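You operate a simulated robot arm through the tools that you are given. There is no shell and no other tool.

The job below is to be done with a simulated two-armed robot. You get a single attempt, and the scene is never put back.

TASK
Unstrap the crate and unpack the roller onto the bench.
Fine: press release one before the strap pin comes out; lay the pin on the bench's end by the crate; the lid ends open. Leave the roller under the bench alone.
Where things are to end (x, y in the base frame): strap pin one within 10 cm of [87, -59]; spare roller within 6 cm of [95, -79].

Only the result counts: the job must be done as asked and must still hold three seconds after the hand-in. Knocking over, shifting, dropping, spilling or breaking anything else fails it. Lids that push on must go on centred and level and be pressed home; caps that screw on are set level and turned clockwise until they are tight.

THE ROBOT
Two 7-joint arms with two-finger parallel grippers on one trunk, on a base that moves. Base frame: it is fixed to the floor where the robot stands at the start and does not move with it; the origin is under the middle of the robot, x ahead of it, y to its left, z up. Lengths are in cm, angles in degrees, forces in N, time in s.
The left shoulder is at the start at [5, 16.5, 103], the right one opposite. Each reaches about 80.1 cm from its shoulder. Places, roughly: crate lid [80, 0, 70]; packing bench [120, -120, 90]; spare roller [125, -125, 25]; strap pin one (3x3x9 cm) [50, 10, 70]. Payload 3.91 kg a hand.
Tool frame (each hand has its own): the origin (TCP) lies between the finger pads and is the grasp point; the fingertips stand 3 cm ahead of it; z points along the fingers, y is the line along which they close. Largest opening 11 cm; finger width 2, thickness 1; the body of the gripper, 4.8 by 11.2 cm, starts 5.5 cm behind the TCP.
Orientation is that of the tool frame in the base frame, as [roll, pitch, yaw] about the fixed x, y, z axes, in that order (R = Rz(yaw) Ry(pitch) Rx(roll)). With the fingers straight down and closing along the base's y, the tool's x points along the base's -x, its y along +y and its z along -z.

THE INTERFACE
- The arms move only by the tool apply_moves. It takes "left_targets", "right_targets" or both (then of equal length, played together; a hand with none holds still); each is a list of rows, each an object (a shift or turn left out is 0, a gripper value left out holds the last) with "translation": the shift along the tool's x, y, z in units of 40 mm (1.0 is 40 mm), a list of three; "angular": the turn, a rotation vector about the tool's x, y, z in units of 4 degrees (1.0 is 4 degrees), a list of three; "grip": the gripper command, from -1 (shut) to 1 (fully open), values between in proportion. In form: [{"translation": [tx, ty, tz], "angular": [rx, ry, rz], "grip": grip}, ...]. A call has 1 to 20 rows; each row shifts and turns the commanded pose from where the row before left it, along the tool's axes as they then stand. A call with a number of a shift or a turn outside -1 to 1 is refused whole. Each row takes 0.2 s and may step no farther than 5 cm and 8.6 degrees from the row before; otherwise, or with a gripper value out of range, the whole call is refused. Where a pose cannot be reached the arm comes as near as it can. A force on the tool above 70 N (or 10 N above the force at the start of the call, whichever is more), or a blocked arm, ends the call early, and 0.2 s more pass. The fingers move at their own pace (about 4.5 cm/s each) and stop on an object; they squeeze with about 40 N. The grip force told is the motor's: it shows also when the fingers shut on nothing. Time passes only in rows, and 0.2 s behind the last, so rows that do not move let the fingers close. The reply holds the time, the measured pose of the TCP, the force on the tool along the base axes, the opening and the grip force, in the units named above and with some noise, with the torque about the TCP (base axes, N m) and any sound that the robot's microphone picked up.
- Cameras (640 x 400 px; columns grow to the right, rows downward): "scene" is now at [12.17, -0.82, 123.83]; the picture's right is [-0.18, -0.98, 0.00], its down [-0.30, 0.05, -0.95] and it looks along [0.94, -0.17, -0.31] (base axes); focal length 214 px, centre (320, 200). "left" rides on the left gripper at [7.2, -1.7, -10.3] in its tool frame; the picture's right is [0.23, 0.97, 0.00], its down [-0.76, 0.18, -0.62] and it looks along [-0.61, 0.14, 0.78] (tool axes); focal length 222 px, centre (320, 200). "right" rides on the right gripper at [7.3, 1.7, -10.3] in its tool frame; the picture's right is [-0.23, 0.97, 0.00], its down [-0.76, -0.18, -0.62] and it looks along [-0.61, -0.14, 0.78] (tool axes); focal length 222 px, centre (320, 200). There is no depth. A picture from a camera that has moved, and an enlarged one, comes with that camera's place and axes in the base frame and with its lens. The place of the scene camera against the robot may be out by one fixed shift of up to 1.8 cm in any direction.
- camera(camera): a new picture of that camera. No time passes.
- slide_trunk(by): slides the trunk up (or, below 0, down) by that many cm; the arms and the scene camera ride with it, the base frame stays. It gives what a move gives, with no picture.
- steer(legs): drives the robot by 1 to 6 legs, each [ahead, left, turn to the left] in cm, cm and degrees, along the robot's own axes; the way and the turn of a leg run together, so that a leg with both is an arc; at most 150 cm and 180 degrees a leg. The arms and the cameras ride along, it lands a little off, and it stops where it bumps. It gives what a move gives.
- pan_tilt(pan, tilt): turns the head with the scene camera to pan (to the left, within 80 degrees either way) and tilt (down, from -29 to 69), counted from straight ahead of the robot. It gives what a move gives.
- enlarge(camera, box): a new picture of the part [left, top, right, bottom] of that camera's present view, enlarged. No time passes.
- close_job(): hands the job in; it is judged then, once.

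Places have to be worked out from the pictures, the camera data and where the tool is seen. Open the grippers and draw the arms clear of the work before you hand the job in, unless the task says otherwise.

The tools are called after "Emit:" as a command line: name --argument value ..., lists and objects as JSON in quotes. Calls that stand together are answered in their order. apply_moves: Moves the arms, as the interface text tells. Its arguments: {"type":"object","properties":{"left_targets":{"type":"array"},"right_targets":{"type":"array"}},"required":[]} The other tools are called the same way: slide_trunk (by) moves the trunk up or down; steer (legs) drives the base; pan_tilt (pan, tilt) turns the head that bears the scene camera; camera (camera) takes a picture; enlarge (camera, box) takes an enlarged picture of a part of a camera's view; close_job () hands the job in.

At the start:

```text
t: 0.0
left_ee_pos: [48.7, 16.56, 120.78]
left_ee_rot: [-180.0, 0.0, -179.9]
left_contact_force: [0.5, 0.3, -0.6]
left_wrist_torque: [0.01, 0.01, -0.01]
left_width: 11.01
left_finger_force: 0.0
right_ee_pos: [42.51, -26.03, 123.37]
right_ee_rot: [-180.0, 0.1, 179.9]
right_contact_force: [0.0, -0.3, 0.3]
right_wrist_torque: [0.02, 0.01, 0.02]
right_width: 11.01
right_finger_force: 0.1
trunk travel left (down, up): [-25.0, 25.3]
robot x, y, heading: [0.04, -0.01, 0.2]
head pan, tilt (commanded): [-10.2, 18.0]
```

scene: 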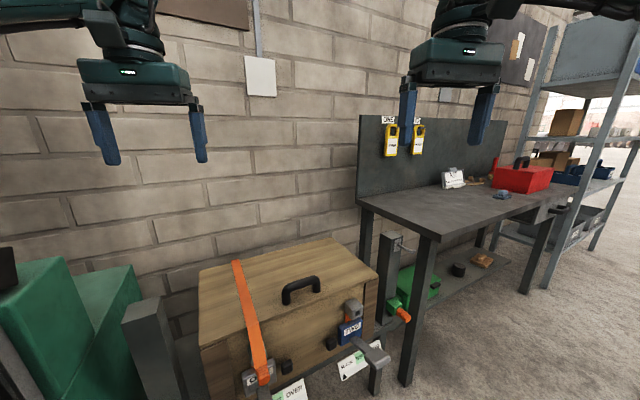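
right: 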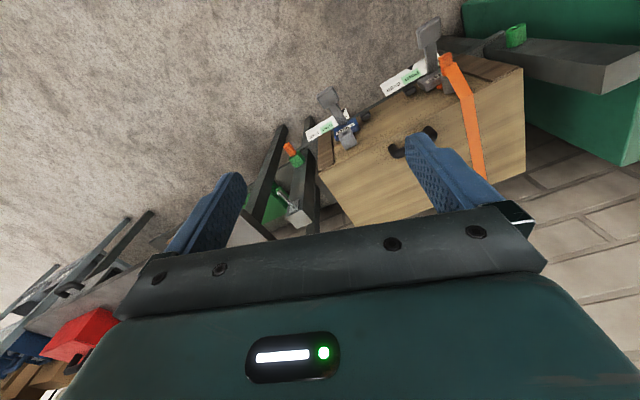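
left: 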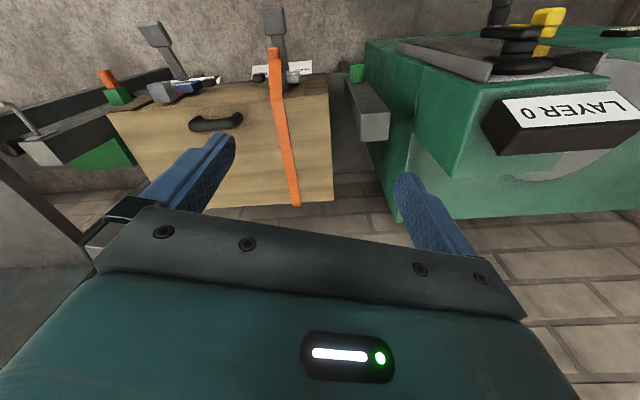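

The pictures show a crate with an orange strap, levers with labels, a hasp-like part and a bench to the right. I will look closer before moving anything.

Emit:
enlarge --camera "scene" --box '[180, 220, 440, 400]'

Emit:
enlarge --camera "scene" --box '[340, 90, 640, 280]'

Emit:
enlarge --camera "left" --box '[80, 0, 340, 170]'

Emit:
enlarge --camera "right" --box '[230, 0, 550, 240]'

```text
2.22 times, centred on (310, 310) of scene
camera zoom: at [12.17, -0.82, 123.83], right [-0.18, -0.98, 0.0], down [-0.3, 0.05, -0.95], along [0.94, -0.17, -0.31], focal length 477 px, centre (342, -44)
```

zoom: 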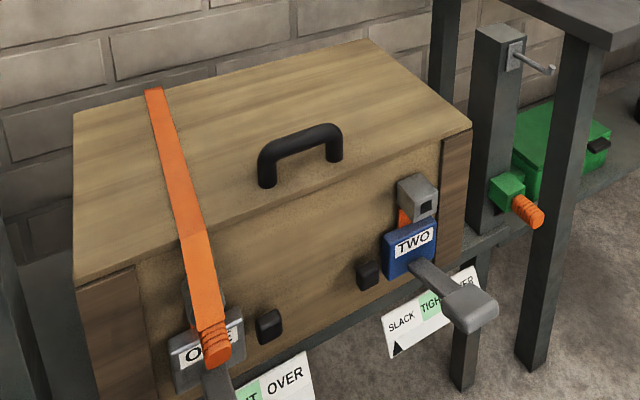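

```text
2.11 times, centred on (490, 185) of scene
camera zoom: at [12.17, -0.82, 123.83], right [-0.18, -0.98, 0.0], down [-0.3, 0.05, -0.95], along [0.94, -0.17, -0.31], focal length 452 px, centre (-38, 232)
```

zoom: 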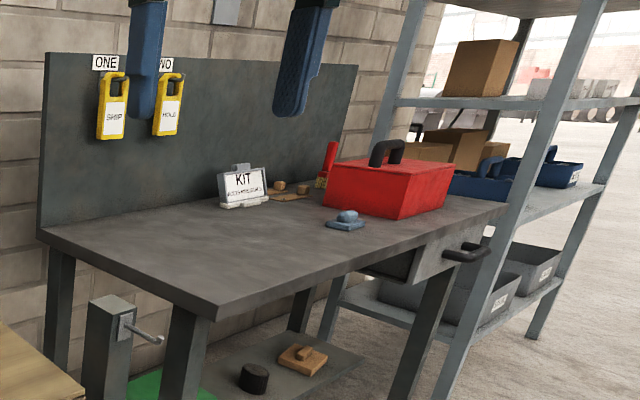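

```text
2.35 times, centred on (210, 85) of left
camera zoom: at [41.54, 14.8, 131.18], right [-0.23, 0.97, 0.0], down [0.76, 0.18, 0.62], along [0.61, 0.14, -0.78], focal length 523 px, centre (579, 471)
```

zoom: 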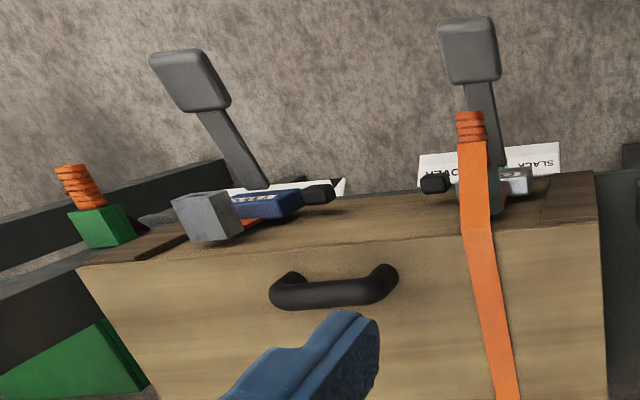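

```text
1.67 times, centred on (390, 120) of right
camera zoom: at [35.21, -24.41, 133.84], right [0.23, 0.97, 0.0], down [0.76, -0.18, 0.62], along [0.61, -0.14, -0.78], focal length 370 px, centre (203, 333)
```

zoom: 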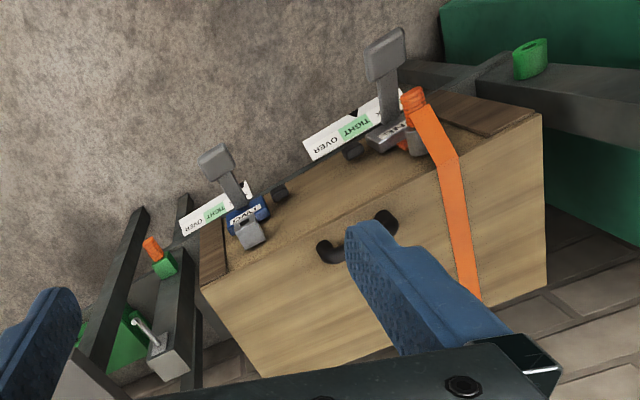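

The front of the crate has two latch units, ONE with the orange strap and TWO. I will tilt the head down to see the crate's front and the labels properly.

Emit:
pan_tilt --pan 5 --tilt 50

Emit:
camera --camera "scene"

```text
t: 1.0
left_ee_pos: [48.76, 16.53, 120.76]
left_ee_rot: [180.0, 0.0, -179.9]
left_contact_force: [0.0, 0.9, 0.7]
left_wrist_torque: [0.03, 0.01, -0.01]
left_width: 11.01
left_finger_force: 0.1
right_ee_pos: [42.46, -26.09, 123.39]
right_ee_rot: [-180.0, 0.0, 179.8]
right_contact_force: [-0.4, 0.6, 0.0]
right_wrist_torque: [0.01, 0.0, 0.03]
right_width: 11.01
right_finger_force: 0.1
trunk travel left (down, up): [-25.0, 25.3]
robot x, y, heading: [0.32, 0.2, 0.3]
head pan, tilt (commanded): [5.0, 50.0]
```

```text
taken
camera scene: at [10.66, 1.51, 118.95], right [0.09, -1.0, 0.0], down [-0.76, -0.07, -0.64], along [0.64, 0.06, -0.77], focal length 214 px, centre (320, 200)
```

scene: 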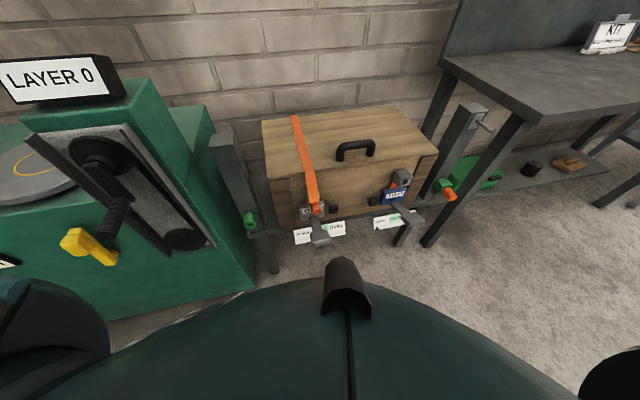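

Emit:
enlarge --camera "scene" --box '[250, 160, 460, 260]'

Emit:
enlarge --camera "scene" --box '[280, 180, 370, 250]'

Emit:
enlarge --camera "scene" --box '[360, 160, 450, 240]'

```text
3.05 times, centred on (355, 210) of scene
camera zoom: at [10.66, 1.51, 118.95], right [0.09, -1.0, 0.0], down [-0.76, -0.07, -0.64], along [0.64, 0.06, -0.77], focal length 654 px, centre (213, 170)
```

zoom: 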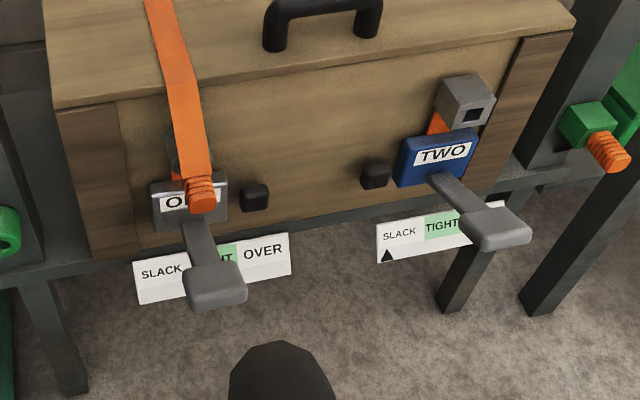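

```text
5.71 times, centred on (325, 215) of scene
camera zoom: at [10.66, 1.51, 118.95], right [0.09, -1.0, 0.0], down [-0.76, -0.07, -0.64], along [0.64, 0.06, -0.77], focal length 1226 px, centre (291, 114)
```

zoom: 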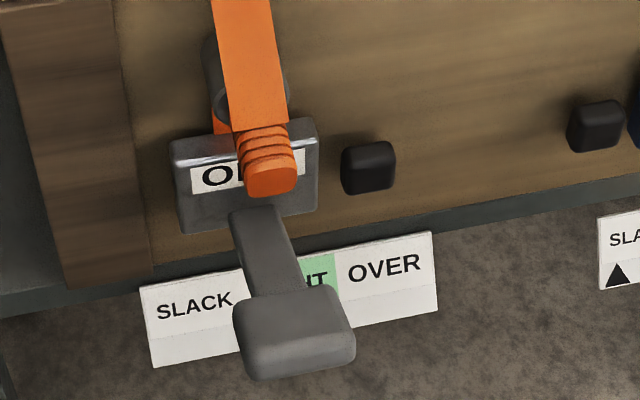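

```text
5.00 times, centred on (405, 200) of scene
camera zoom: at [10.66, 1.51, 118.95], right [0.09, -1.0, 0.0], down [-0.76, -0.07, -0.64], along [0.64, 0.06, -0.77], focal length 1072 px, centre (-105, 200)
```

zoom: 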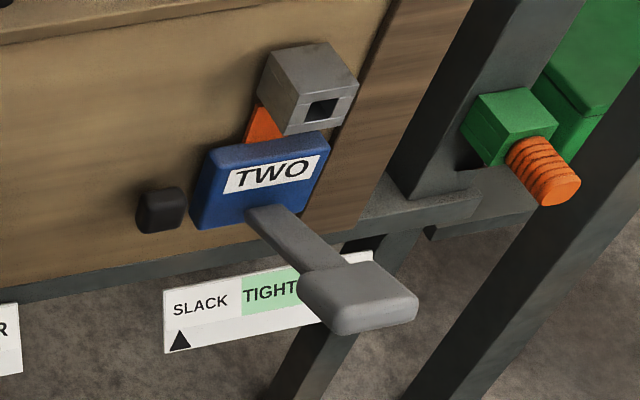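

Both latch units carry a lever, a black push button and a SLACK/TIGHT/OVER gauge; unit ONE holds the orange ridged pin. I estimate the pin tip near [49, 5, 67] and button one near [58, 0, 57]; I'll lower the left hand back from the crate for a frontal close-up.

Emit:
apply_moves --left_targets '[{"translation": [0.8, 0, 0.8]}, {"translation": [0.8, 0, 0.8]}, {"translation": [0.8, 0, 0.8]}, {"translation": [0.5, 0, 0.8]}, {"translation": [0, 0, 0.9]}, {"translation": [0, 0, 0.9]}]'

Emit:
camera --camera "left"

```text
t: 2.4
left_ee_pos: [37.19, 16.36, 100.68]
left_ee_rot: [-180.0, 0.0, -179.9]
left_contact_force: [-0.4, 0.3, -0.6]
left_wrist_torque: [0.0, 0.0, 0.0]
left_width: 11.03
left_finger_force: 0.1
right_ee_pos: [42.44, -25.9, 123.37]
right_ee_rot: [-180.0, 0.1, 179.9]
right_contact_force: [0.8, -0.1, 0.4]
right_wrist_torque: [0.0, 0.0, 0.01]
right_width: 11.0
right_finger_force: 0.0
trunk travel left (down, up): [-25.0, 25.3]
robot x, y, heading: [0.22, 0.1, -0.1]
head pan, tilt (commanded): [5.0, 50.0]
```

```text
taken
camera left: at [30.03, 14.71, 110.94], right [-0.23, 0.97, 0.0], down [0.76, 0.18, 0.62], along [0.61, 0.14, -0.78], focal length 222 px, centre (320, 200)
```

left: 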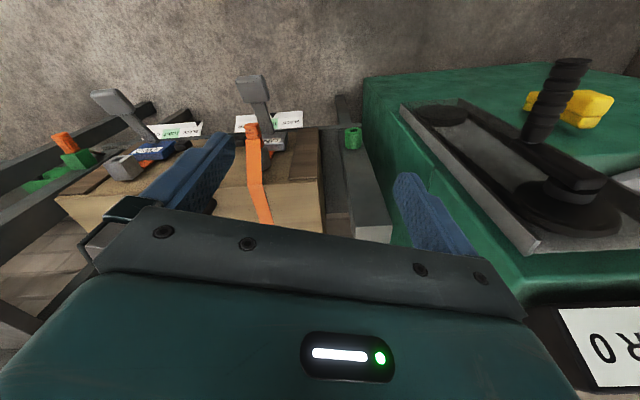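

The view shows the strap pin and gauge from above; the green machine stands just left of the crate so I need to stay clear of it. I enlarge on unit ONE.

Emit:
enlarge --camera "left" --box '[210, 60, 340, 160]'

Emit:
enlarge --camera "left" --box '[30, 70, 230, 220]'

```text
4.00 times, centred on (275, 110) of left
camera zoom: at [30.03, 14.71, 110.94], right [-0.23, 0.97, 0.0], down [0.76, 0.18, 0.62], along [0.61, 0.14, -0.78], focal length 888 px, centre (500, 560)
```

zoom: 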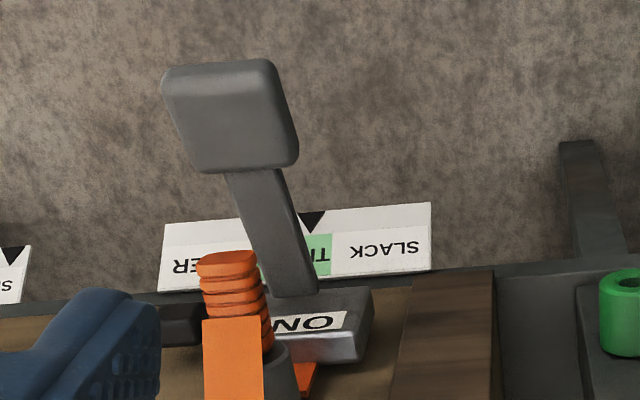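

```text
2.67 times, centred on (130, 145) of left
camera zoom: at [30.03, 14.71, 110.94], right [-0.23, 0.97, 0.0], down [0.76, 0.18, 0.62], along [0.61, 0.14, -0.78], focal length 592 px, centre (827, 347)
```

zoom: 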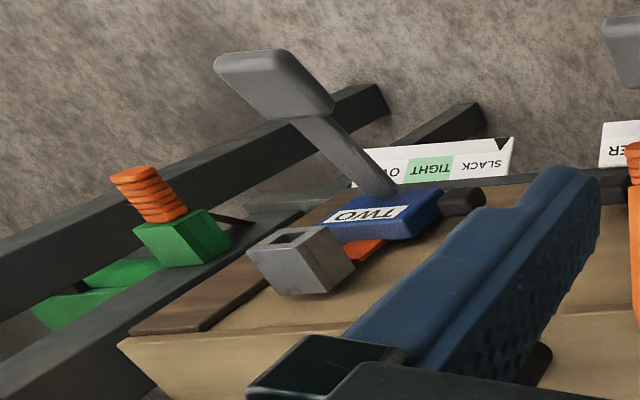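

Gauge ONE reads in the TIGHT zone and TWO reads SLACK with its pin already parked, so only strap one is live. The crate front faces about 18° off my heading, so I'll turn left 17.7° and shift right to square up to it.

Emit:
steer --legs '[[0, 0, 17.7], [0, -28, 0]]'

Emit:
camera --camera "scene"

Emit:
camera --camera "left"

```text
t: 6.4
left_ee_pos: [39.1, 0.07, 100.58]
left_ee_rot: [-180.0, 0.0, -162.6]
left_contact_force: [1.0, -0.8, 0.2]
left_wrist_torque: [0.02, 0.0, 0.02]
left_width: 11.01
left_finger_force: 0.0
right_ee_pos: [56.62, -38.84, 123.34]
right_ee_rot: [-179.9, -0.1, -162.7]
right_contact_force: [-0.5, -1.1, -0.3]
right_wrist_torque: [0.02, -0.01, 0.02]
right_width: 10.99
right_finger_force: 0.0
trunk travel left (down, up): [-25.0, 25.3]
robot x, y, heading: [8.33, -26.49, 17.3]
head pan, tilt (commanded): [5.0, 50.0]
```

```text
taken
camera scene: at [18.42, -22.1, 118.94], right [0.38, -0.92, 0.0], down [-0.71, -0.29, -0.64], along [0.59, 0.24, -0.77], focal length 214 px, centre (320, 200)
```

scene: 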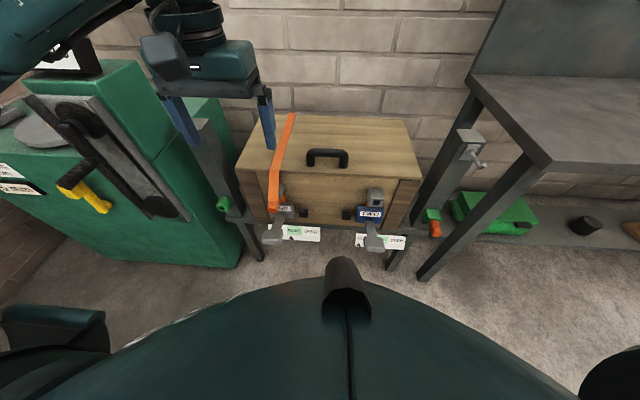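

```text
taken
camera left: at [32.7, -3.77, 110.97], right [-0.51, 0.86, 0.0], down [0.67, 0.4, 0.62], along [0.54, 0.32, -0.78], focal length 222 px, centre (320, 200)
```

left: 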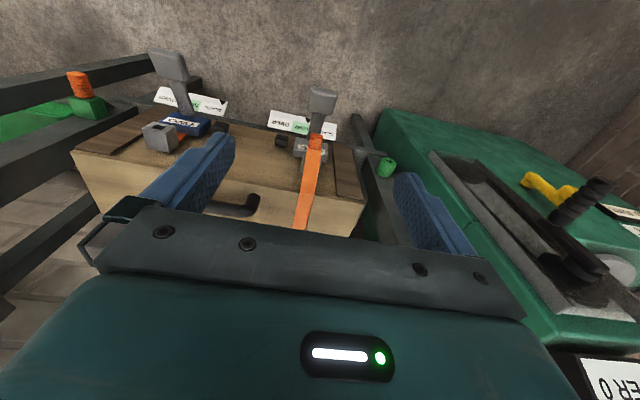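

Emit:
enlarge --camera "scene" --box '[220, 160, 430, 260]'

Emit:
enlarge --camera "left" --box '[250, 70, 380, 170]'

Emit:
camera --camera "right"

```text
3.05 times, centred on (325, 210) of scene
camera zoom: at [18.42, -22.1, 118.94], right [0.38, -0.92, 0.0], down [-0.71, -0.29, -0.64], along [0.59, 0.24, -0.77], focal length 654 px, centre (305, 170)
```

zoom: 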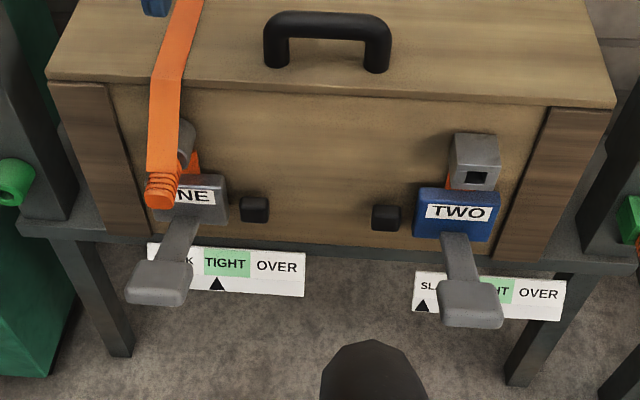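

```text
4.00 times, centred on (315, 120) of left
camera zoom: at [32.7, -3.77, 110.97], right [-0.51, 0.86, 0.0], down [0.67, 0.4, 0.62], along [0.54, 0.32, -0.78], focal length 888 px, centre (340, 520)
```

zoom: 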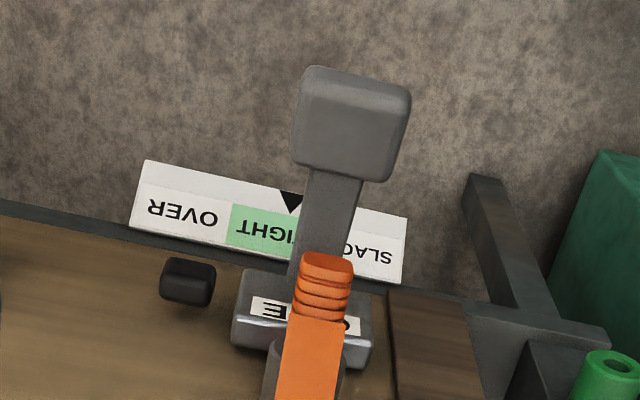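

```text
taken
camera right: at [49.31, -39.54, 133.84], right [-0.07, 1.0, 0.0], down [0.78, 0.06, 0.62], along [0.62, 0.05, -0.78], focal length 222 px, centre (320, 200)
```

right: 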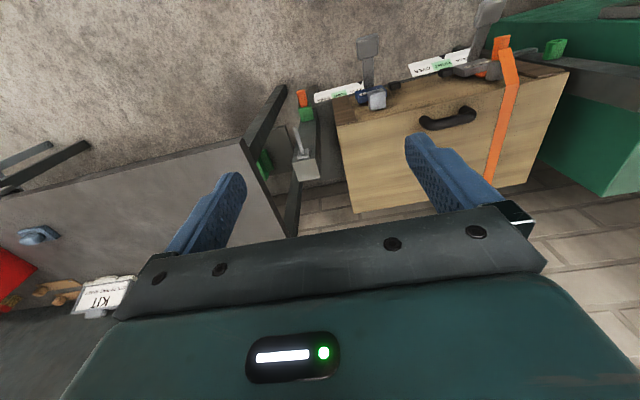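

Squared up now: gauge ONE clearly reads TIGHT, button one sits right of the ONE block. I will lower the left hand in front of the crate and tilt it forward so that its camera looks nearly level at unit ONE.

Emit:
apply_moves --left_targets '[{"translation": [0.2, -0.4, 0.9]}, {"translation": [0.2, -0.4, 0.9]}, {"translation": [0.2, -0.4, 0.9]}, {"translation": [0.2, -0.4, 0.9]}, {"translation": [0.2, -0.4, 0.9]}, {"angular": [0, -1, 0]}, {"angular": [0, -1, 0]}, {"angular": [0, -1, 0]}, {"angular": [0, -1, 0]}, {"angular": [0, -1, 0]}, {"angular": [0, -1, 0]}, {"angular": [0, -1, 0]}, {"angular": [0, -1, 0]}, {"angular": [0, -1, 0]}, {"angular": [0, -1, 0]}]'

Emit:
camera --camera "left"

```text
t: 9.6
left_ee_pos: [38.05, -8.71, 82.51]
left_ee_rot: [-180.0, 40.1, -162.4]
left_contact_force: [0.1, 0.1, -0.3]
left_wrist_torque: [0.04, 0.01, 0.04]
left_width: 11.01
left_finger_force: 0.2
left hand out of reach, approached as far as the arm can: row 15
right_ee_pos: [56.59, -38.89, 123.46]
right_ee_rot: [-180.0, 0.0, -162.8]
right_contact_force: [0.5, -0.4, -0.1]
right_wrist_torque: [-0.03, -0.02, -0.02]
right_width: 11.02
right_finger_force: 0.0
trunk travel left (down, up): [-25.0, 25.3]
robot x, y, heading: [8.65, -26.59, 17.4]
head pan, tilt (commanded): [5.0, 50.0]
```

```text
taken
camera left: at [26.92, -14.14, 85.79], right [-0.46, 0.88, -0.15], down [0.12, 0.22, 0.97], along [0.88, 0.43, -0.21], focal length 222 px, centre (320, 200)
```

left: 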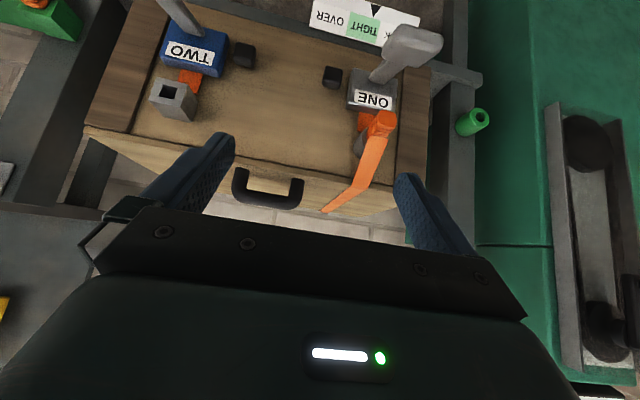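

Good near-level view (picture is upside down). I enlarge unit ONE and the button.

Emit:
enlarge --camera "left" --box '[290, 20, 450, 220]'

Emit:
enlarge --camera "left" --box '[100, 0, 420, 200]'

```text
2.00 times, centred on (370, 120) of left
camera zoom: at [26.92, -14.14, 85.79], right [-0.46, 0.88, -0.15], down [0.12, 0.22, 0.97], along [0.88, 0.43, -0.21], focal length 444 px, centre (220, 360)
```

zoom: 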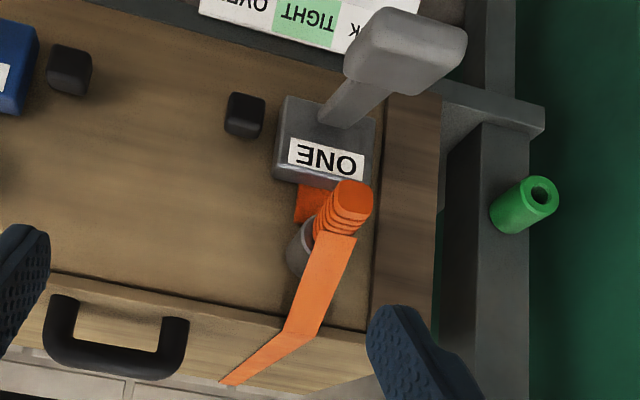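

```text
2.00 times, centred on (260, 100) of left
camera zoom: at [26.92, -14.14, 85.79], right [-0.46, 0.88, -0.15], down [0.12, 0.22, 0.97], along [0.88, 0.43, -0.21], focal length 444 px, centre (440, 400)
```

zoom: 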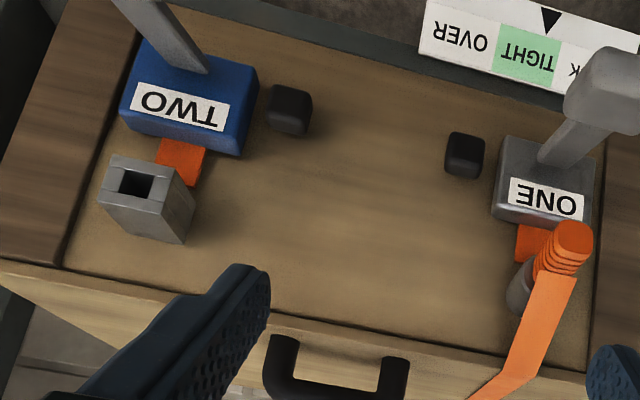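

I place button one's face at about [58.5, -0.3, 56.4] and the pin's tip at about [49.5, 5, 66.4], with the pin axis level along the crate's front normal. I will lower the trunk so the arm can point level at these heights.

Emit:
slide_trunk --by -15

Emit:
camera --camera "scene"

```text
t: 11.4
left_ee_pos: [38.06, -8.74, 67.53]
left_ee_rot: [179.9, 40.0, -162.5]
left_contact_force: [-0.5, 0.3, -0.1]
left_wrist_torque: [-0.03, -0.01, 0.0]
left_width: 10.99
left_finger_force: 0.0
right_ee_pos: [56.64, -38.87, 108.44]
right_ee_rot: [-180.0, 0.1, -162.7]
right_contact_force: [0.9, 0.1, -0.2]
right_wrist_torque: [-0.01, 0.0, 0.01]
right_width: 11.0
right_finger_force: 0.1
trunk travel left (down, up): [-10.0, 40.3]
robot x, y, heading: [8.71, -26.87, 17.3]
head pan, tilt (commanded): [5.0, 50.0]
```

```text
taken
camera scene: at [18.41, -22.09, 103.95], right [0.38, -0.92, 0.0], down [-0.71, -0.29, -0.64], along [0.59, 0.24, -0.77], focal length 214 px, centre (320, 200)
```

scene: 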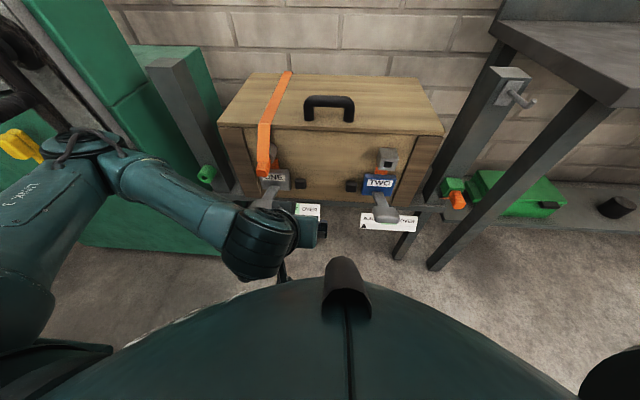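

The left arm is clear between the two levers. I close the gripper, lower the hand to button height while drifting forward and tilt to nearly level, staying short of the crate face.

Emit:
apply_moves --left_targets '[{"translation": [0.59, -0.15, 0.7], "grip": -1}, {"translation": [0.59, -0.15, 0.7], "grip": -1}, {"translation": [0.59, -0.15, 0.7]}, {"translation": [-0.13, 0, 0.15], "angular": [0, -1, 0]}, {"translation": [-0.13, 0, 0.15], "angular": [0, -1, 0]}, {"translation": [-0.12, 0, 0.16], "angular": [0, -1, 0]}, {"translation": [-0.12, 0, 0.16], "angular": [0, -1, 0]}, {"translation": [-0.1, 0, 0.17], "angular": [0, -1, 0]}, {"translation": [-0.1, 0, 0.17], "angular": [0, -1, 0]}, {"translation": [-0.09, 0, 0.18], "angular": [0, -1, 0]}, {"translation": [-0.08, 0, 0.18], "angular": [0, -1, 0]}, {"translation": [-0.06, 0, 0.19], "angular": [0, -1, 0]}, {"translation": [-0.04, 0, 0.19], "angular": [0, -1, 0]}, {"translation": [-0.02, 0, 0.2], "angular": [0, -1, 0]}]'

Emit:
camera --camera "left"

Emit:
camera --camera "scene"

```text
t: 12.7
left_ee_pos: [39.42, -10.56, 56.94]
left_ee_rot: [-179.4, 48.0, -163.2]
left_contact_force: [-7.3, 10.4, 39.9]
left_wrist_torque: [-1.87, 4.81, -1.57]
left_width: 0.0
left_finger_force: 3.1
right_ee_pos: [56.59, -38.87, 108.44]
right_ee_rot: [180.0, 0.0, -162.7]
right_contact_force: [0.5, 1.0, 0.1]
right_wrist_torque: [0.0, 0.01, 0.02]
right_width: 11.03
right_finger_force: 0.1
trunk travel left (down, up): [-10.0, 40.3]
robot x, y, heading: [8.74, -26.63, 17.2]
head pan, tilt (commanded): [5.0, 50.0]
stopped in row 6 (left hand): the force on the tool passed its limit at 94 N (the readings are from after the stop); the commanded pose is now the measured one
```

```text
taken
camera left: at [27.91, -15.82, 58.53], right [-0.42, 0.89, -0.17], down [-0.01, 0.19, 0.98], along [0.91, 0.41, -0.07], focal length 222 px, centre (320, 200)
```

left: 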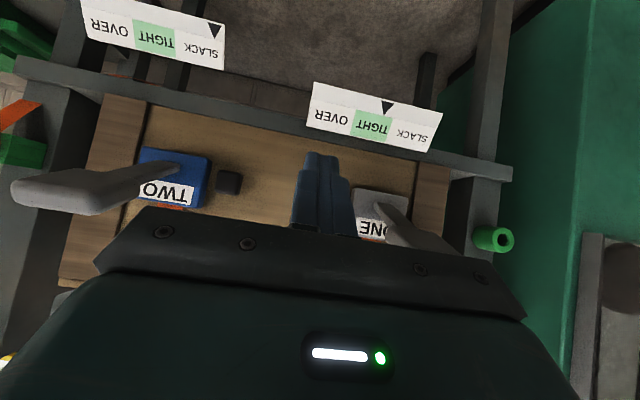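

```text
taken
camera scene: at [18.36, -22.09, 104.01], right [0.38, -0.92, 0.0], down [-0.71, -0.29, -0.64], along [0.59, 0.24, -0.77], focal length 214 px, centre (320, 200)
```

scene: 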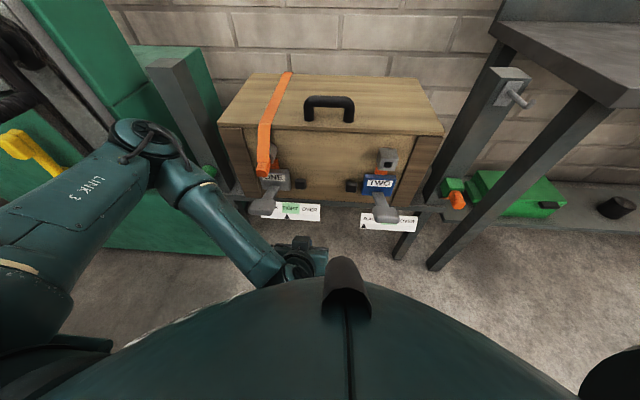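

A 94 N upward load stopped the move while the hand was low and close in to the robot, so most likely the wrist met my own base; lever, pin and gauge look unchanged. I lift the hand back up, then back the robot off to give the arm more room.

Emit:
apply_moves --left_targets '[{"translation": [-0.4, 0, -0.36]}, {"translation": [-0.5, 0, -0.45]}, {"translation": [-0.5, 0, -0.45]}]'

Emit:
steer --legs '[[-12, 0, 0]]'

Emit:
camera --camera "left"

```text
t: 13.4
left_ee_pos: [39.48, -10.5, 64.26]
left_ee_rot: [-179.8, 47.8, -163.2]
left_contact_force: [-0.1, 0.3, 0.0]
left_wrist_torque: [0.0, 0.01, 0.0]
left_width: 0.0
left_finger_force: 37.5
right_ee_pos: [56.76, -39.0, 108.34]
right_ee_rot: [-179.9, 0.0, -162.7]
right_contact_force: [-0.2, 0.9, -0.1]
right_wrist_torque: [0.01, -0.01, 0.01]
right_width: 11.0
right_finger_force: 0.0
trunk travel left (down, up): [-10.0, 40.3]
robot x, y, heading: [8.42, -26.6, 17.4]
head pan, tilt (commanded): [5.0, 50.0]
```

```text
t: 14.7
left_ee_pos: [28.18, -13.99, 64.32]
left_ee_rot: [-179.7, 48.0, -163.3]
left_contact_force: [-0.1, -0.1, -1.0]
left_wrist_torque: [0.01, -0.03, 0.01]
left_width: 0.0
left_finger_force: 38.2
right_ee_pos: [45.42, -42.41, 108.43]
right_ee_rot: [-180.0, 0.1, -162.7]
right_contact_force: [1.0, -0.2, -0.1]
right_wrist_torque: [0.02, -0.02, -0.04]
right_width: 10.99
right_finger_force: 0.0
trunk travel left (down, up): [-10.0, 40.3]
robot x, y, heading: [-2.89, -30.32, 17.7]
head pan, tilt (commanded): [5.0, 50.0]
```

```text
taken
camera left: at [16.75, -19.24, 65.82], right [-0.42, 0.89, -0.17], down [-0.01, 0.19, 0.98], along [0.91, 0.42, -0.07], focal length 222 px, centre (320, 200)
```

left: 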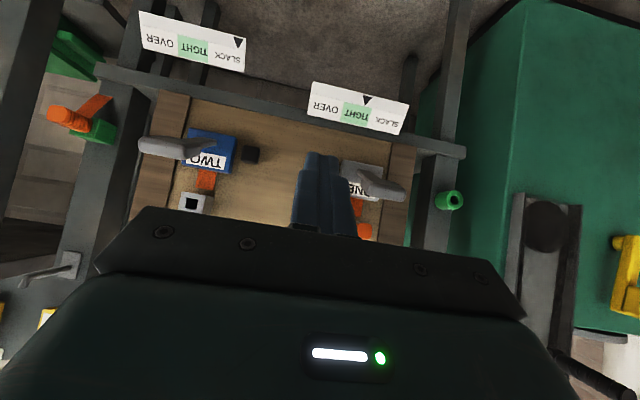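

The arm is free again with no load, and gauge ONE still shows TIGHT. I move the hand forward between the levers and level it out.

Emit:
apply_moves --left_targets '[{"translation": [-0.585, 0, 0.65]}, {"translation": [-0.585, 0, 0.65]}, {"translation": [-0.585, 0, 0.65]}, {"translation": [-0.585, 0, 0.65]}, {"angular": [0, -1, 0]}, {"angular": [0, -1, 0]}, {"angular": [0, -1, 0]}, {"angular": [0, -1, 0]}, {"angular": [0, -1, 0]}, {"angular": [0, -1, 0]}, {"angular": [0, -1, 0]}, {"angular": [0, -1, 0]}, {"angular": [0, -1, 0]}]'

Emit:
camera --camera "left"

Emit:
camera --camera "scene"

```text
t: 17.5
left_ee_pos: [41.82, -12.36, 65.88]
left_ee_rot: [-178.1, 83.8, -161.4]
left_contact_force: [-0.4, 0.5, 0.2]
left_wrist_torque: [-0.05, 0.04, -0.01]
left_width: 0.0
left_finger_force: 37.5
left hand out of reach, approached as far as the arm can: row 12, 13
right_ee_pos: [45.44, -42.4, 108.53]
right_ee_rot: [179.9, 0.0, -162.6]
right_contact_force: [-0.3, 0.2, -0.7]
right_wrist_torque: [0.02, -0.04, 0.0]
right_width: 11.01
right_finger_force: 0.1
trunk travel left (down, up): [-10.0, 40.3]
robot x, y, heading: [-2.87, -30.57, 17.5]
head pan, tilt (commanded): [5.0, 50.0]
```

```text
taken
camera left: at [31.76, -17.26, 59.79], right [-0.31, 0.92, -0.23], down [-0.57, 0.02, 0.82], along [0.77, 0.38, 0.52], focal length 222 px, centre (320, 200)
```

left: 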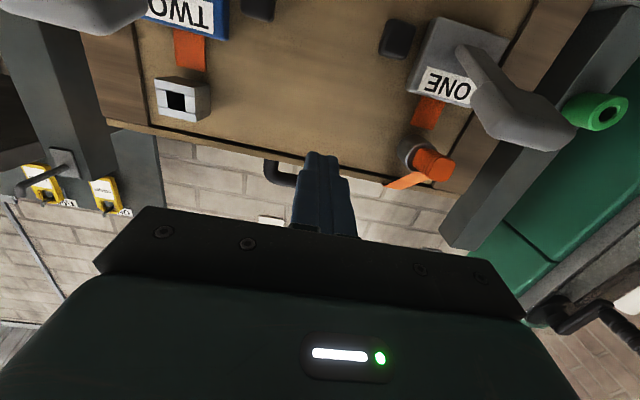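

```text
taken
camera scene: at [7.14, -25.62, 103.94], right [0.38, -0.92, 0.0], down [-0.71, -0.29, -0.64], along [0.59, 0.24, -0.77], focal length 214 px, centre (320, 200)
```

scene: 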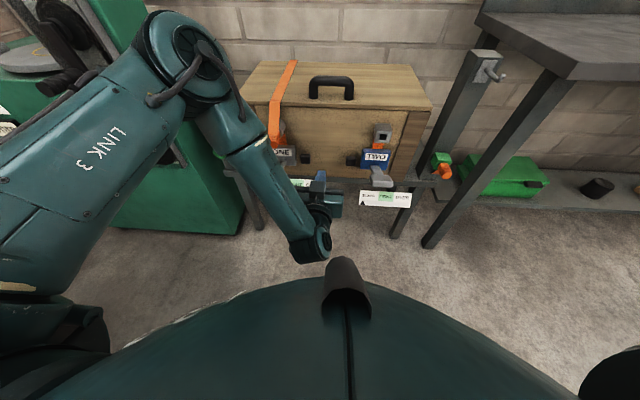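

The hand is now level at d≈36 cm along the crate normal, with the pin, socket and button in clear view above. I yaw it slightly so its body stays right of lever ONE, and lower it to button height.

Emit:
apply_moves --left_targets '[{"translation": [0.4, 0, 0.2], "angular": [-1, 0, 0]}, {"translation": [0.4, 0, 0.2], "angular": [-1, 0, 0]}, {"translation": [0.4, 0, 0.2], "angular": [-1, 0, 0]}, {"translation": [0.4, 0, 0.2]}, {"translation": [0.4, 0, 0.2]}, {"translation": [0.37, 0, 0.2]}]'

Emit:
camera --camera "left"

Emit:
camera --camera "scene"

```text
t: 18.9
left_ee_pos: [45.14, -10.79, 56.04]
left_ee_rot: [169.7, 83.9, -161.7]
left_contact_force: [-0.1, 0.1, -0.2]
left_wrist_torque: [-0.01, 0.0, -0.02]
left_width: 0.03
left_finger_force: 37.6
right_ee_pos: [45.53, -42.49, 108.49]
right_ee_rot: [179.9, 0.0, -162.7]
right_contact_force: [-0.7, 0.2, 0.3]
right_wrist_torque: [-0.02, -0.03, 0.0]
right_width: 10.98
right_finger_force: 0.2
trunk travel left (down, up): [-10.0, 40.3]
robot x, y, heading: [-2.76, -30.48, 17.3]
head pan, tilt (commanded): [5.0, 50.0]
```

```text
taken
camera left: at [36.33, -17.44, 49.78], right [-0.49, 0.85, -0.21], down [-0.55, -0.12, 0.83], along [0.68, 0.52, 0.52], focal length 222 px, centre (320, 200)
```

left: 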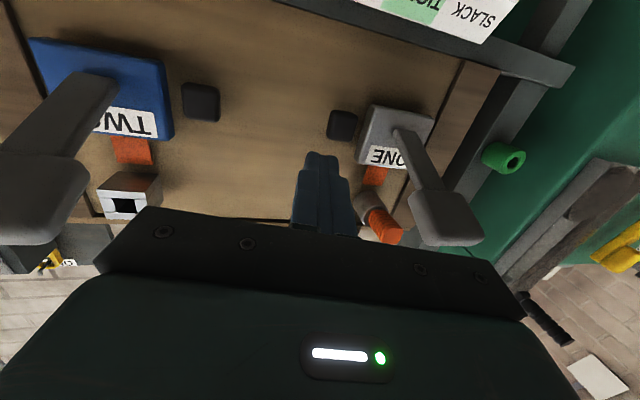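

```text
taken
camera scene: at [7.14, -25.62, 103.95], right [0.38, -0.92, 0.0], down [-0.71, -0.29, -0.64], along [0.59, 0.24, -0.77], focal length 214 px, centre (320, 200)
```

scene: 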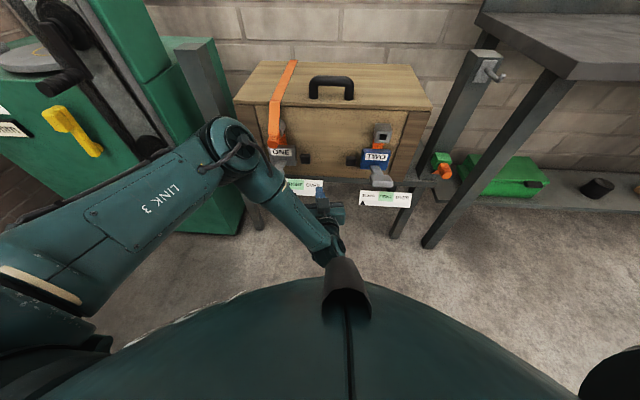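

The forearm would sweep too near lever ONE if I press from this low pose, so I'll press from above instead with the fingers tilted about 45°. I back the hand out, raise it and the trunk, and tilt the hand back.

Emit:
apply_moves --left_targets '[{"translation": [-0.4, 0, -0.6]}, {"translation": [-0.6, 0, -0.6]}, {"translation": [-0.6, 0, -0.4]}]'

Emit:
slide_trunk --by 15

Emit:
apply_moves --left_targets '[{"angular": [0.6, 1, 0]}, {"angular": [0.6, 1, 0]}, {"angular": [0.6, 1, 0]}, {"angular": [0.6, 1, 0]}, {"angular": [0, 1, 0]}, {"angular": [0, 1, 0]}, {"angular": [0, 1, 0]}, {"angular": [0, 1, 0]}, {"angular": [0, 1, 0]}, {"angular": [0, 1, 0]}]'

Emit:
camera --camera "scene"

Emit:
camera --camera "left"

```text
t: 19.7
left_ee_pos: [40.17, -13.6, 63.21]
left_ee_rot: [169.7, 83.9, -161.9]
left_contact_force: [-0.4, -1.1, -0.2]
left_wrist_torque: [0.0, -0.01, 0.01]
left_width: 0.01
left_finger_force: 37.9
right_ee_pos: [45.45, -42.54, 108.27]
right_ee_rot: [180.0, 0.1, -162.7]
right_contact_force: [-0.5, 0.3, -0.1]
right_wrist_torque: [0.02, -0.03, 0.02]
right_width: 11.0
right_finger_force: 0.1
trunk travel left (down, up): [-10.0, 40.3]
robot x, y, heading: [-2.94, -30.06, 17.0]
head pan, tilt (commanded): [5.0, 50.0]
```

```text
t: 21.4
left_ee_pos: [40.27, -13.5, 78.16]
left_ee_rot: [169.9, 83.9, -161.7]
left_contact_force: [-0.7, -0.8, -0.9]
left_wrist_torque: [0.0, 0.0, -0.04]
left_width: 0.0
left_finger_force: 38.2
right_ee_pos: [45.32, -42.4, 123.4]
right_ee_rot: [179.9, -0.1, -162.7]
right_contact_force: [0.1, 0.8, 0.4]
right_wrist_torque: [0.03, 0.01, -0.02]
right_width: 10.97
right_finger_force: 0.1
trunk travel left (down, up): [-25.0, 25.3]
robot x, y, heading: [-2.77, -29.97, 17.4]
head pan, tilt (commanded): [5.0, 50.0]
```

```text
t: 23.6
left_ee_pos: [40.07, -13.56, 78.03]
left_ee_rot: [-178.3, 43.8, -159.7]
left_contact_force: [0.4, 0.4, -0.1]
left_wrist_torque: [0.04, 0.02, -0.02]
left_width: 0.0
left_finger_force: 37.5
right_ee_pos: [45.48, -42.39, 123.46]
right_ee_rot: [-179.9, 0.0, -162.7]
right_contact_force: [0.7, 0.2, 0.6]
right_wrist_torque: [-0.01, 0.01, 0.0]
right_width: 11.0
right_finger_force: 0.0
trunk travel left (down, up): [-25.0, 25.3]
robot x, y, heading: [-2.65, -30.3, 17.4]
head pan, tilt (commanded): [5.0, 50.0]
```

```text
taken
camera scene: at [7.14, -25.62, 118.94], right [0.38, -0.92, 0.0], down [-0.71, -0.29, -0.64], along [0.59, 0.24, -0.77], focal length 214 px, centre (320, 200)
```

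scene: 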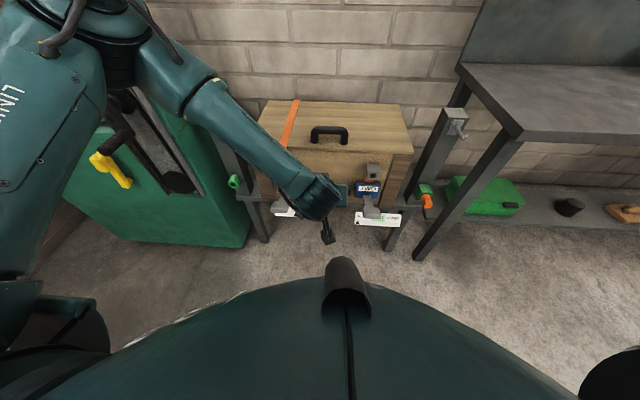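

```text
taken
camera left: at [29.01, -19.2, 80.57], right [-0.47, 0.86, -0.18], down [0.05, 0.23, 0.97], along [0.88, 0.45, -0.15], focal length 222 px, centre (320, 200)
```

left: 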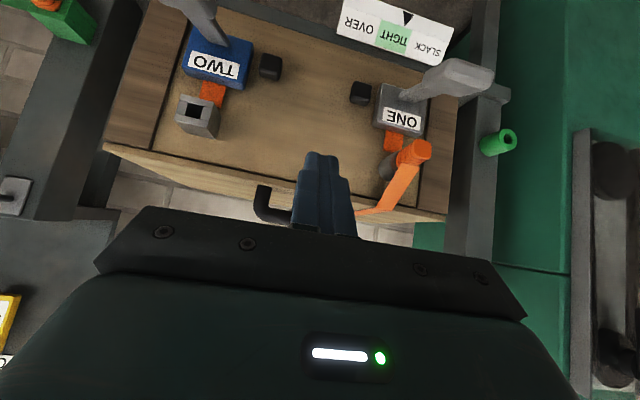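

TCP is at [40, -13.6, 78], tilted 44°, clear of both levers. I lower it to button height between the levers, then bring it to just in front of button one.

Emit:
apply_moves --left_targets '[{"translation": [0.395, 0.053, 0.774]}, {"translation": [0.395, 0.053, 0.774]}, {"translation": [0.395, 0.053, 0.774]}, {"translation": [0.395, 0.053, 0.774]}, {"translation": [0.395, 0.053, 0.774]}, {"translation": [0.395, 0.053, 0.774]}, {"translation": [-0.4165, 0.323, 0.39]}, {"translation": [-0.4165, 0.323, 0.39]}, {"translation": [-0.4165, 0.323, 0.39]}]'

Emit:
camera --camera "left"

Emit:
camera --camera "scene"

```text
t: 25.6
left_ee_pos: [50.96, -4.74, 58.06]
left_ee_rot: [-178.2, 43.9, -159.6]
left_contact_force: [-0.1, 0.1, 0.5]
left_wrist_torque: [0.03, 0.0, 0.01]
left_width: 0.01
left_finger_force: 37.5
right_ee_pos: [45.4, -42.37, 123.4]
right_ee_rot: [179.9, 0.1, -162.9]
right_contact_force: [0.6, 0.7, 0.7]
right_wrist_torque: [0.01, -0.01, -0.04]
right_width: 10.99
right_finger_force: 0.1
trunk travel left (down, up): [-25.0, 25.3]
robot x, y, heading: [-3.09, -30.19, 17.4]
head pan, tilt (commanded): [5.0, 50.0]
```

```text
taken
camera left: at [39.74, -10.38, 60.58], right [-0.47, 0.86, -0.18], down [0.04, 0.23, 0.97], along [0.88, 0.45, -0.15], focal length 222 px, centre (320, 200)
```

left: 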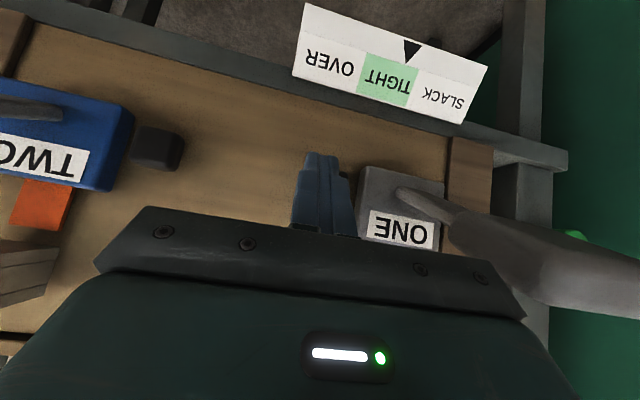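

```text
taken
camera scene: at [7.14, -25.62, 118.94], right [0.38, -0.92, 0.0], down [-0.71, -0.29, -0.64], along [0.59, 0.24, -0.77], focal length 214 px, centre (320, 200)
```

scene: 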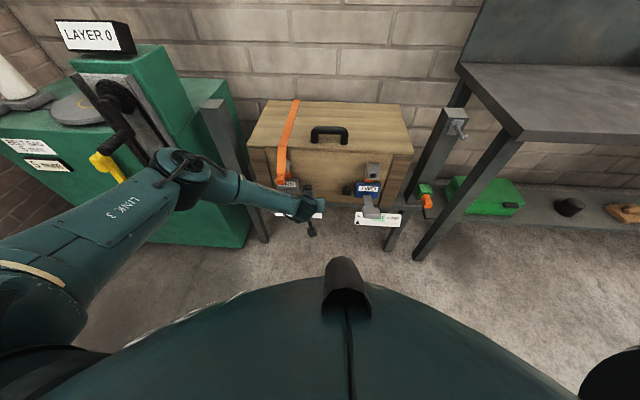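

The fingers hide button one exactly as expected from my estimate. I check the clearances to the lever with an enlarged scene picture.

Emit:
enlarge --camera "scene" --box '[240, 140, 400, 240]'

Emit:
enlarge --camera "left" --box '[240, 100, 560, 320]'

```text
4.00 times, centred on (320, 190) of scene
camera zoom: at [7.14, -25.62, 118.94], right [0.38, -0.92, 0.0], down [-0.71, -0.29, -0.64], along [0.59, 0.24, -0.77], focal length 858 px, centre (320, 240)
```

zoom: 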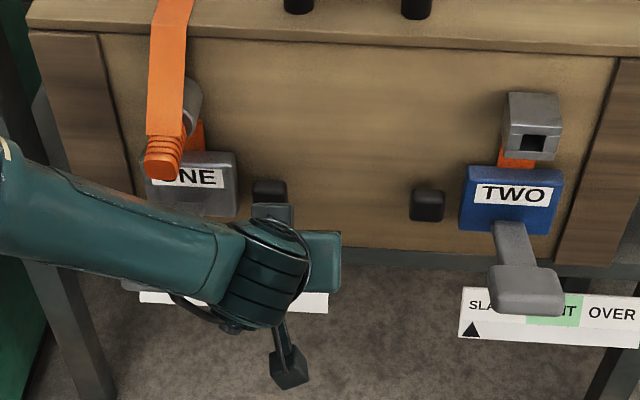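

```text
1.82 times, centred on (400, 210) of left
camera zoom: at [39.74, -10.38, 60.58], right [-0.47, 0.86, -0.18], down [0.04, 0.23, 0.97], along [0.88, 0.45, -0.15], focal length 404 px, centre (174, 182)
```

zoom: 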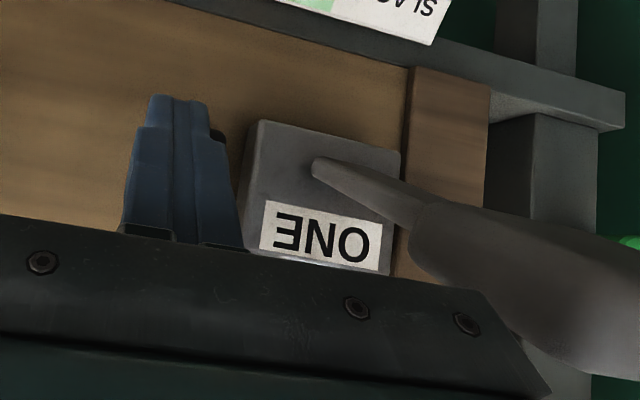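

Clearances look fine. I approach and then press slowly straight into the crate face while watching the force.

Emit:
apply_moves --left_targets '[{"translation": [-0.304, 0.115, 0.288]}, {"translation": [-0.304, 0.115, 0.288]}, {"translation": [-0.304, 0.115, 0.288]}, {"translation": [-0.09, 0, 0.0865]}]'

Emit:
enlarge --camera "scene" --box '[240, 140, 400, 240]'

Emit:
camera --camera "left"

```text
t: 26.6
left_ee_pos: [55.57, -1.66, 58.05]
left_ee_rot: [-178.3, 43.9, -159.7]
left_contact_force: [-3.0, -0.8, 0.0]
left_wrist_torque: [0.0, 0.06, 0.02]
left_width: 0.02
left_finger_force: 37.4
right_ee_pos: [45.4, -42.45, 123.38]
right_ee_rot: [-180.0, 0.0, -162.7]
right_contact_force: [0.0, -0.6, -0.7]
right_wrist_torque: [0.01, 0.0, -0.03]
right_width: 10.96
right_finger_force: 0.0
trunk travel left (down, up): [-25.0, 25.3]
robot x, y, heading: [-2.6, -30.2, 17.3]
head pan, tilt (commanded): [5.0, 50.0]
```

```text
4.00 times, centred on (320, 190) of scene
camera zoom: at [7.12, -25.62, 118.94], right [0.38, -0.92, 0.0], down [-0.71, -0.29, -0.64], along [0.59, 0.24, -0.77], focal length 858 px, centre (320, 240)
```

zoom: 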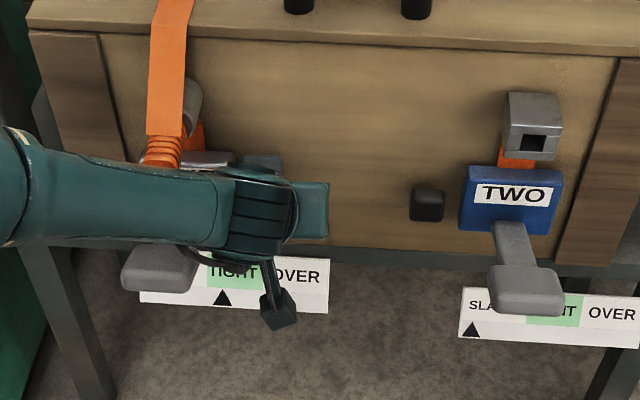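

```text
taken
camera left: at [44.43, -7.37, 60.58], right [-0.47, 0.86, -0.18], down [0.04, 0.23, 0.97], along [0.88, 0.45, -0.15], focal length 222 px, centre (320, 200)
```

left: 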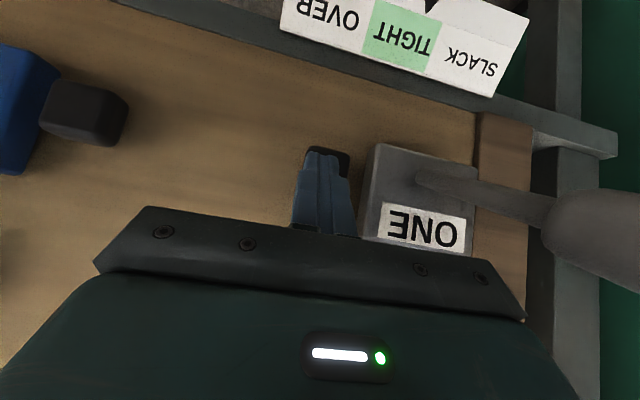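

Contact with a light 3 N push: the tips are on button one, gauge still TIGHT. I press further in small steps.

Emit:
apply_moves --left_targets '[{"translation": [-0.09, 0, 0.0865]}, {"translation": [-0.09, 0, 0.0865]}, {"translation": [-0.045, 0, 0.043]}]'

Emit:
enlarge --camera "scene" --box '[240, 140, 400, 240]'

Emit:
camera --camera "left"

```text
t: 27.4
left_ee_pos: [56.2, -1.35, 58.03]
left_ee_rot: [-178.2, 43.7, -159.5]
left_contact_force: [-60.9, -6.5, 19.3]
left_wrist_torque: [0.09, 0.41, 0.35]
left_width: 0.0
left_finger_force: 37.5
right_ee_pos: [44.81, -42.5, 123.66]
right_ee_rot: [180.0, 0.3, -162.6]
right_contact_force: [-0.2, 0.0, -0.7]
right_wrist_torque: [-0.04, 0.0, 0.06]
right_width: 10.99
right_finger_force: 0.0
trunk travel left (down, up): [-25.0, 25.3]
robot x, y, heading: [-2.7, -30.65, 17.4]
head pan, tilt (commanded): [5.0, 50.0]
```

```text
4.00 times, centred on (320, 190) of scene
camera zoom: at [6.65, -25.73, 119.02], right [0.38, -0.92, 0.0], down [-0.71, -0.29, -0.65], along [0.6, 0.25, -0.76], focal length 858 px, centre (320, 240)
```

zoom: 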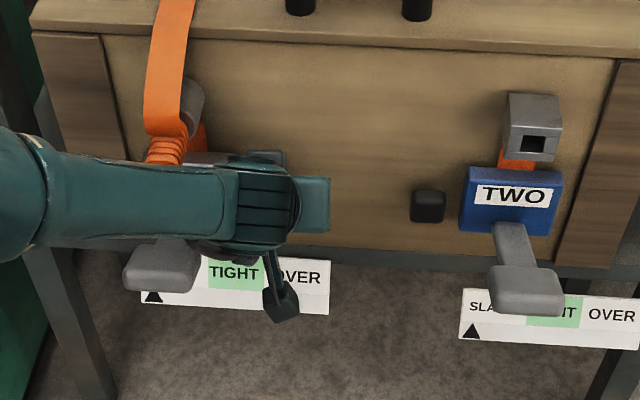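

```text
taken
camera left: at [45.1, -7.19, 60.6], right [-0.47, 0.86, -0.18], down [0.05, 0.23, 0.97], along [0.88, 0.45, -0.15], focal length 222 px, centre (320, 200)
```

left: 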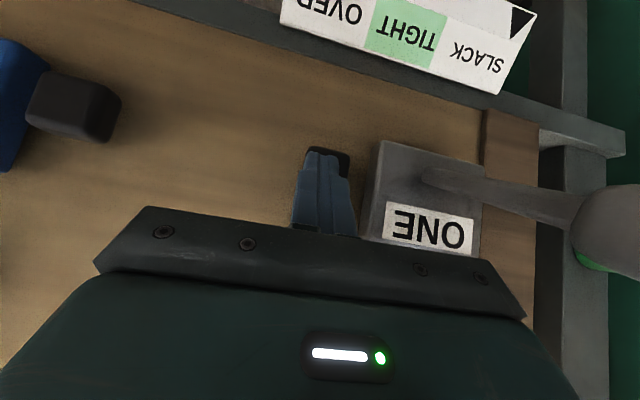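

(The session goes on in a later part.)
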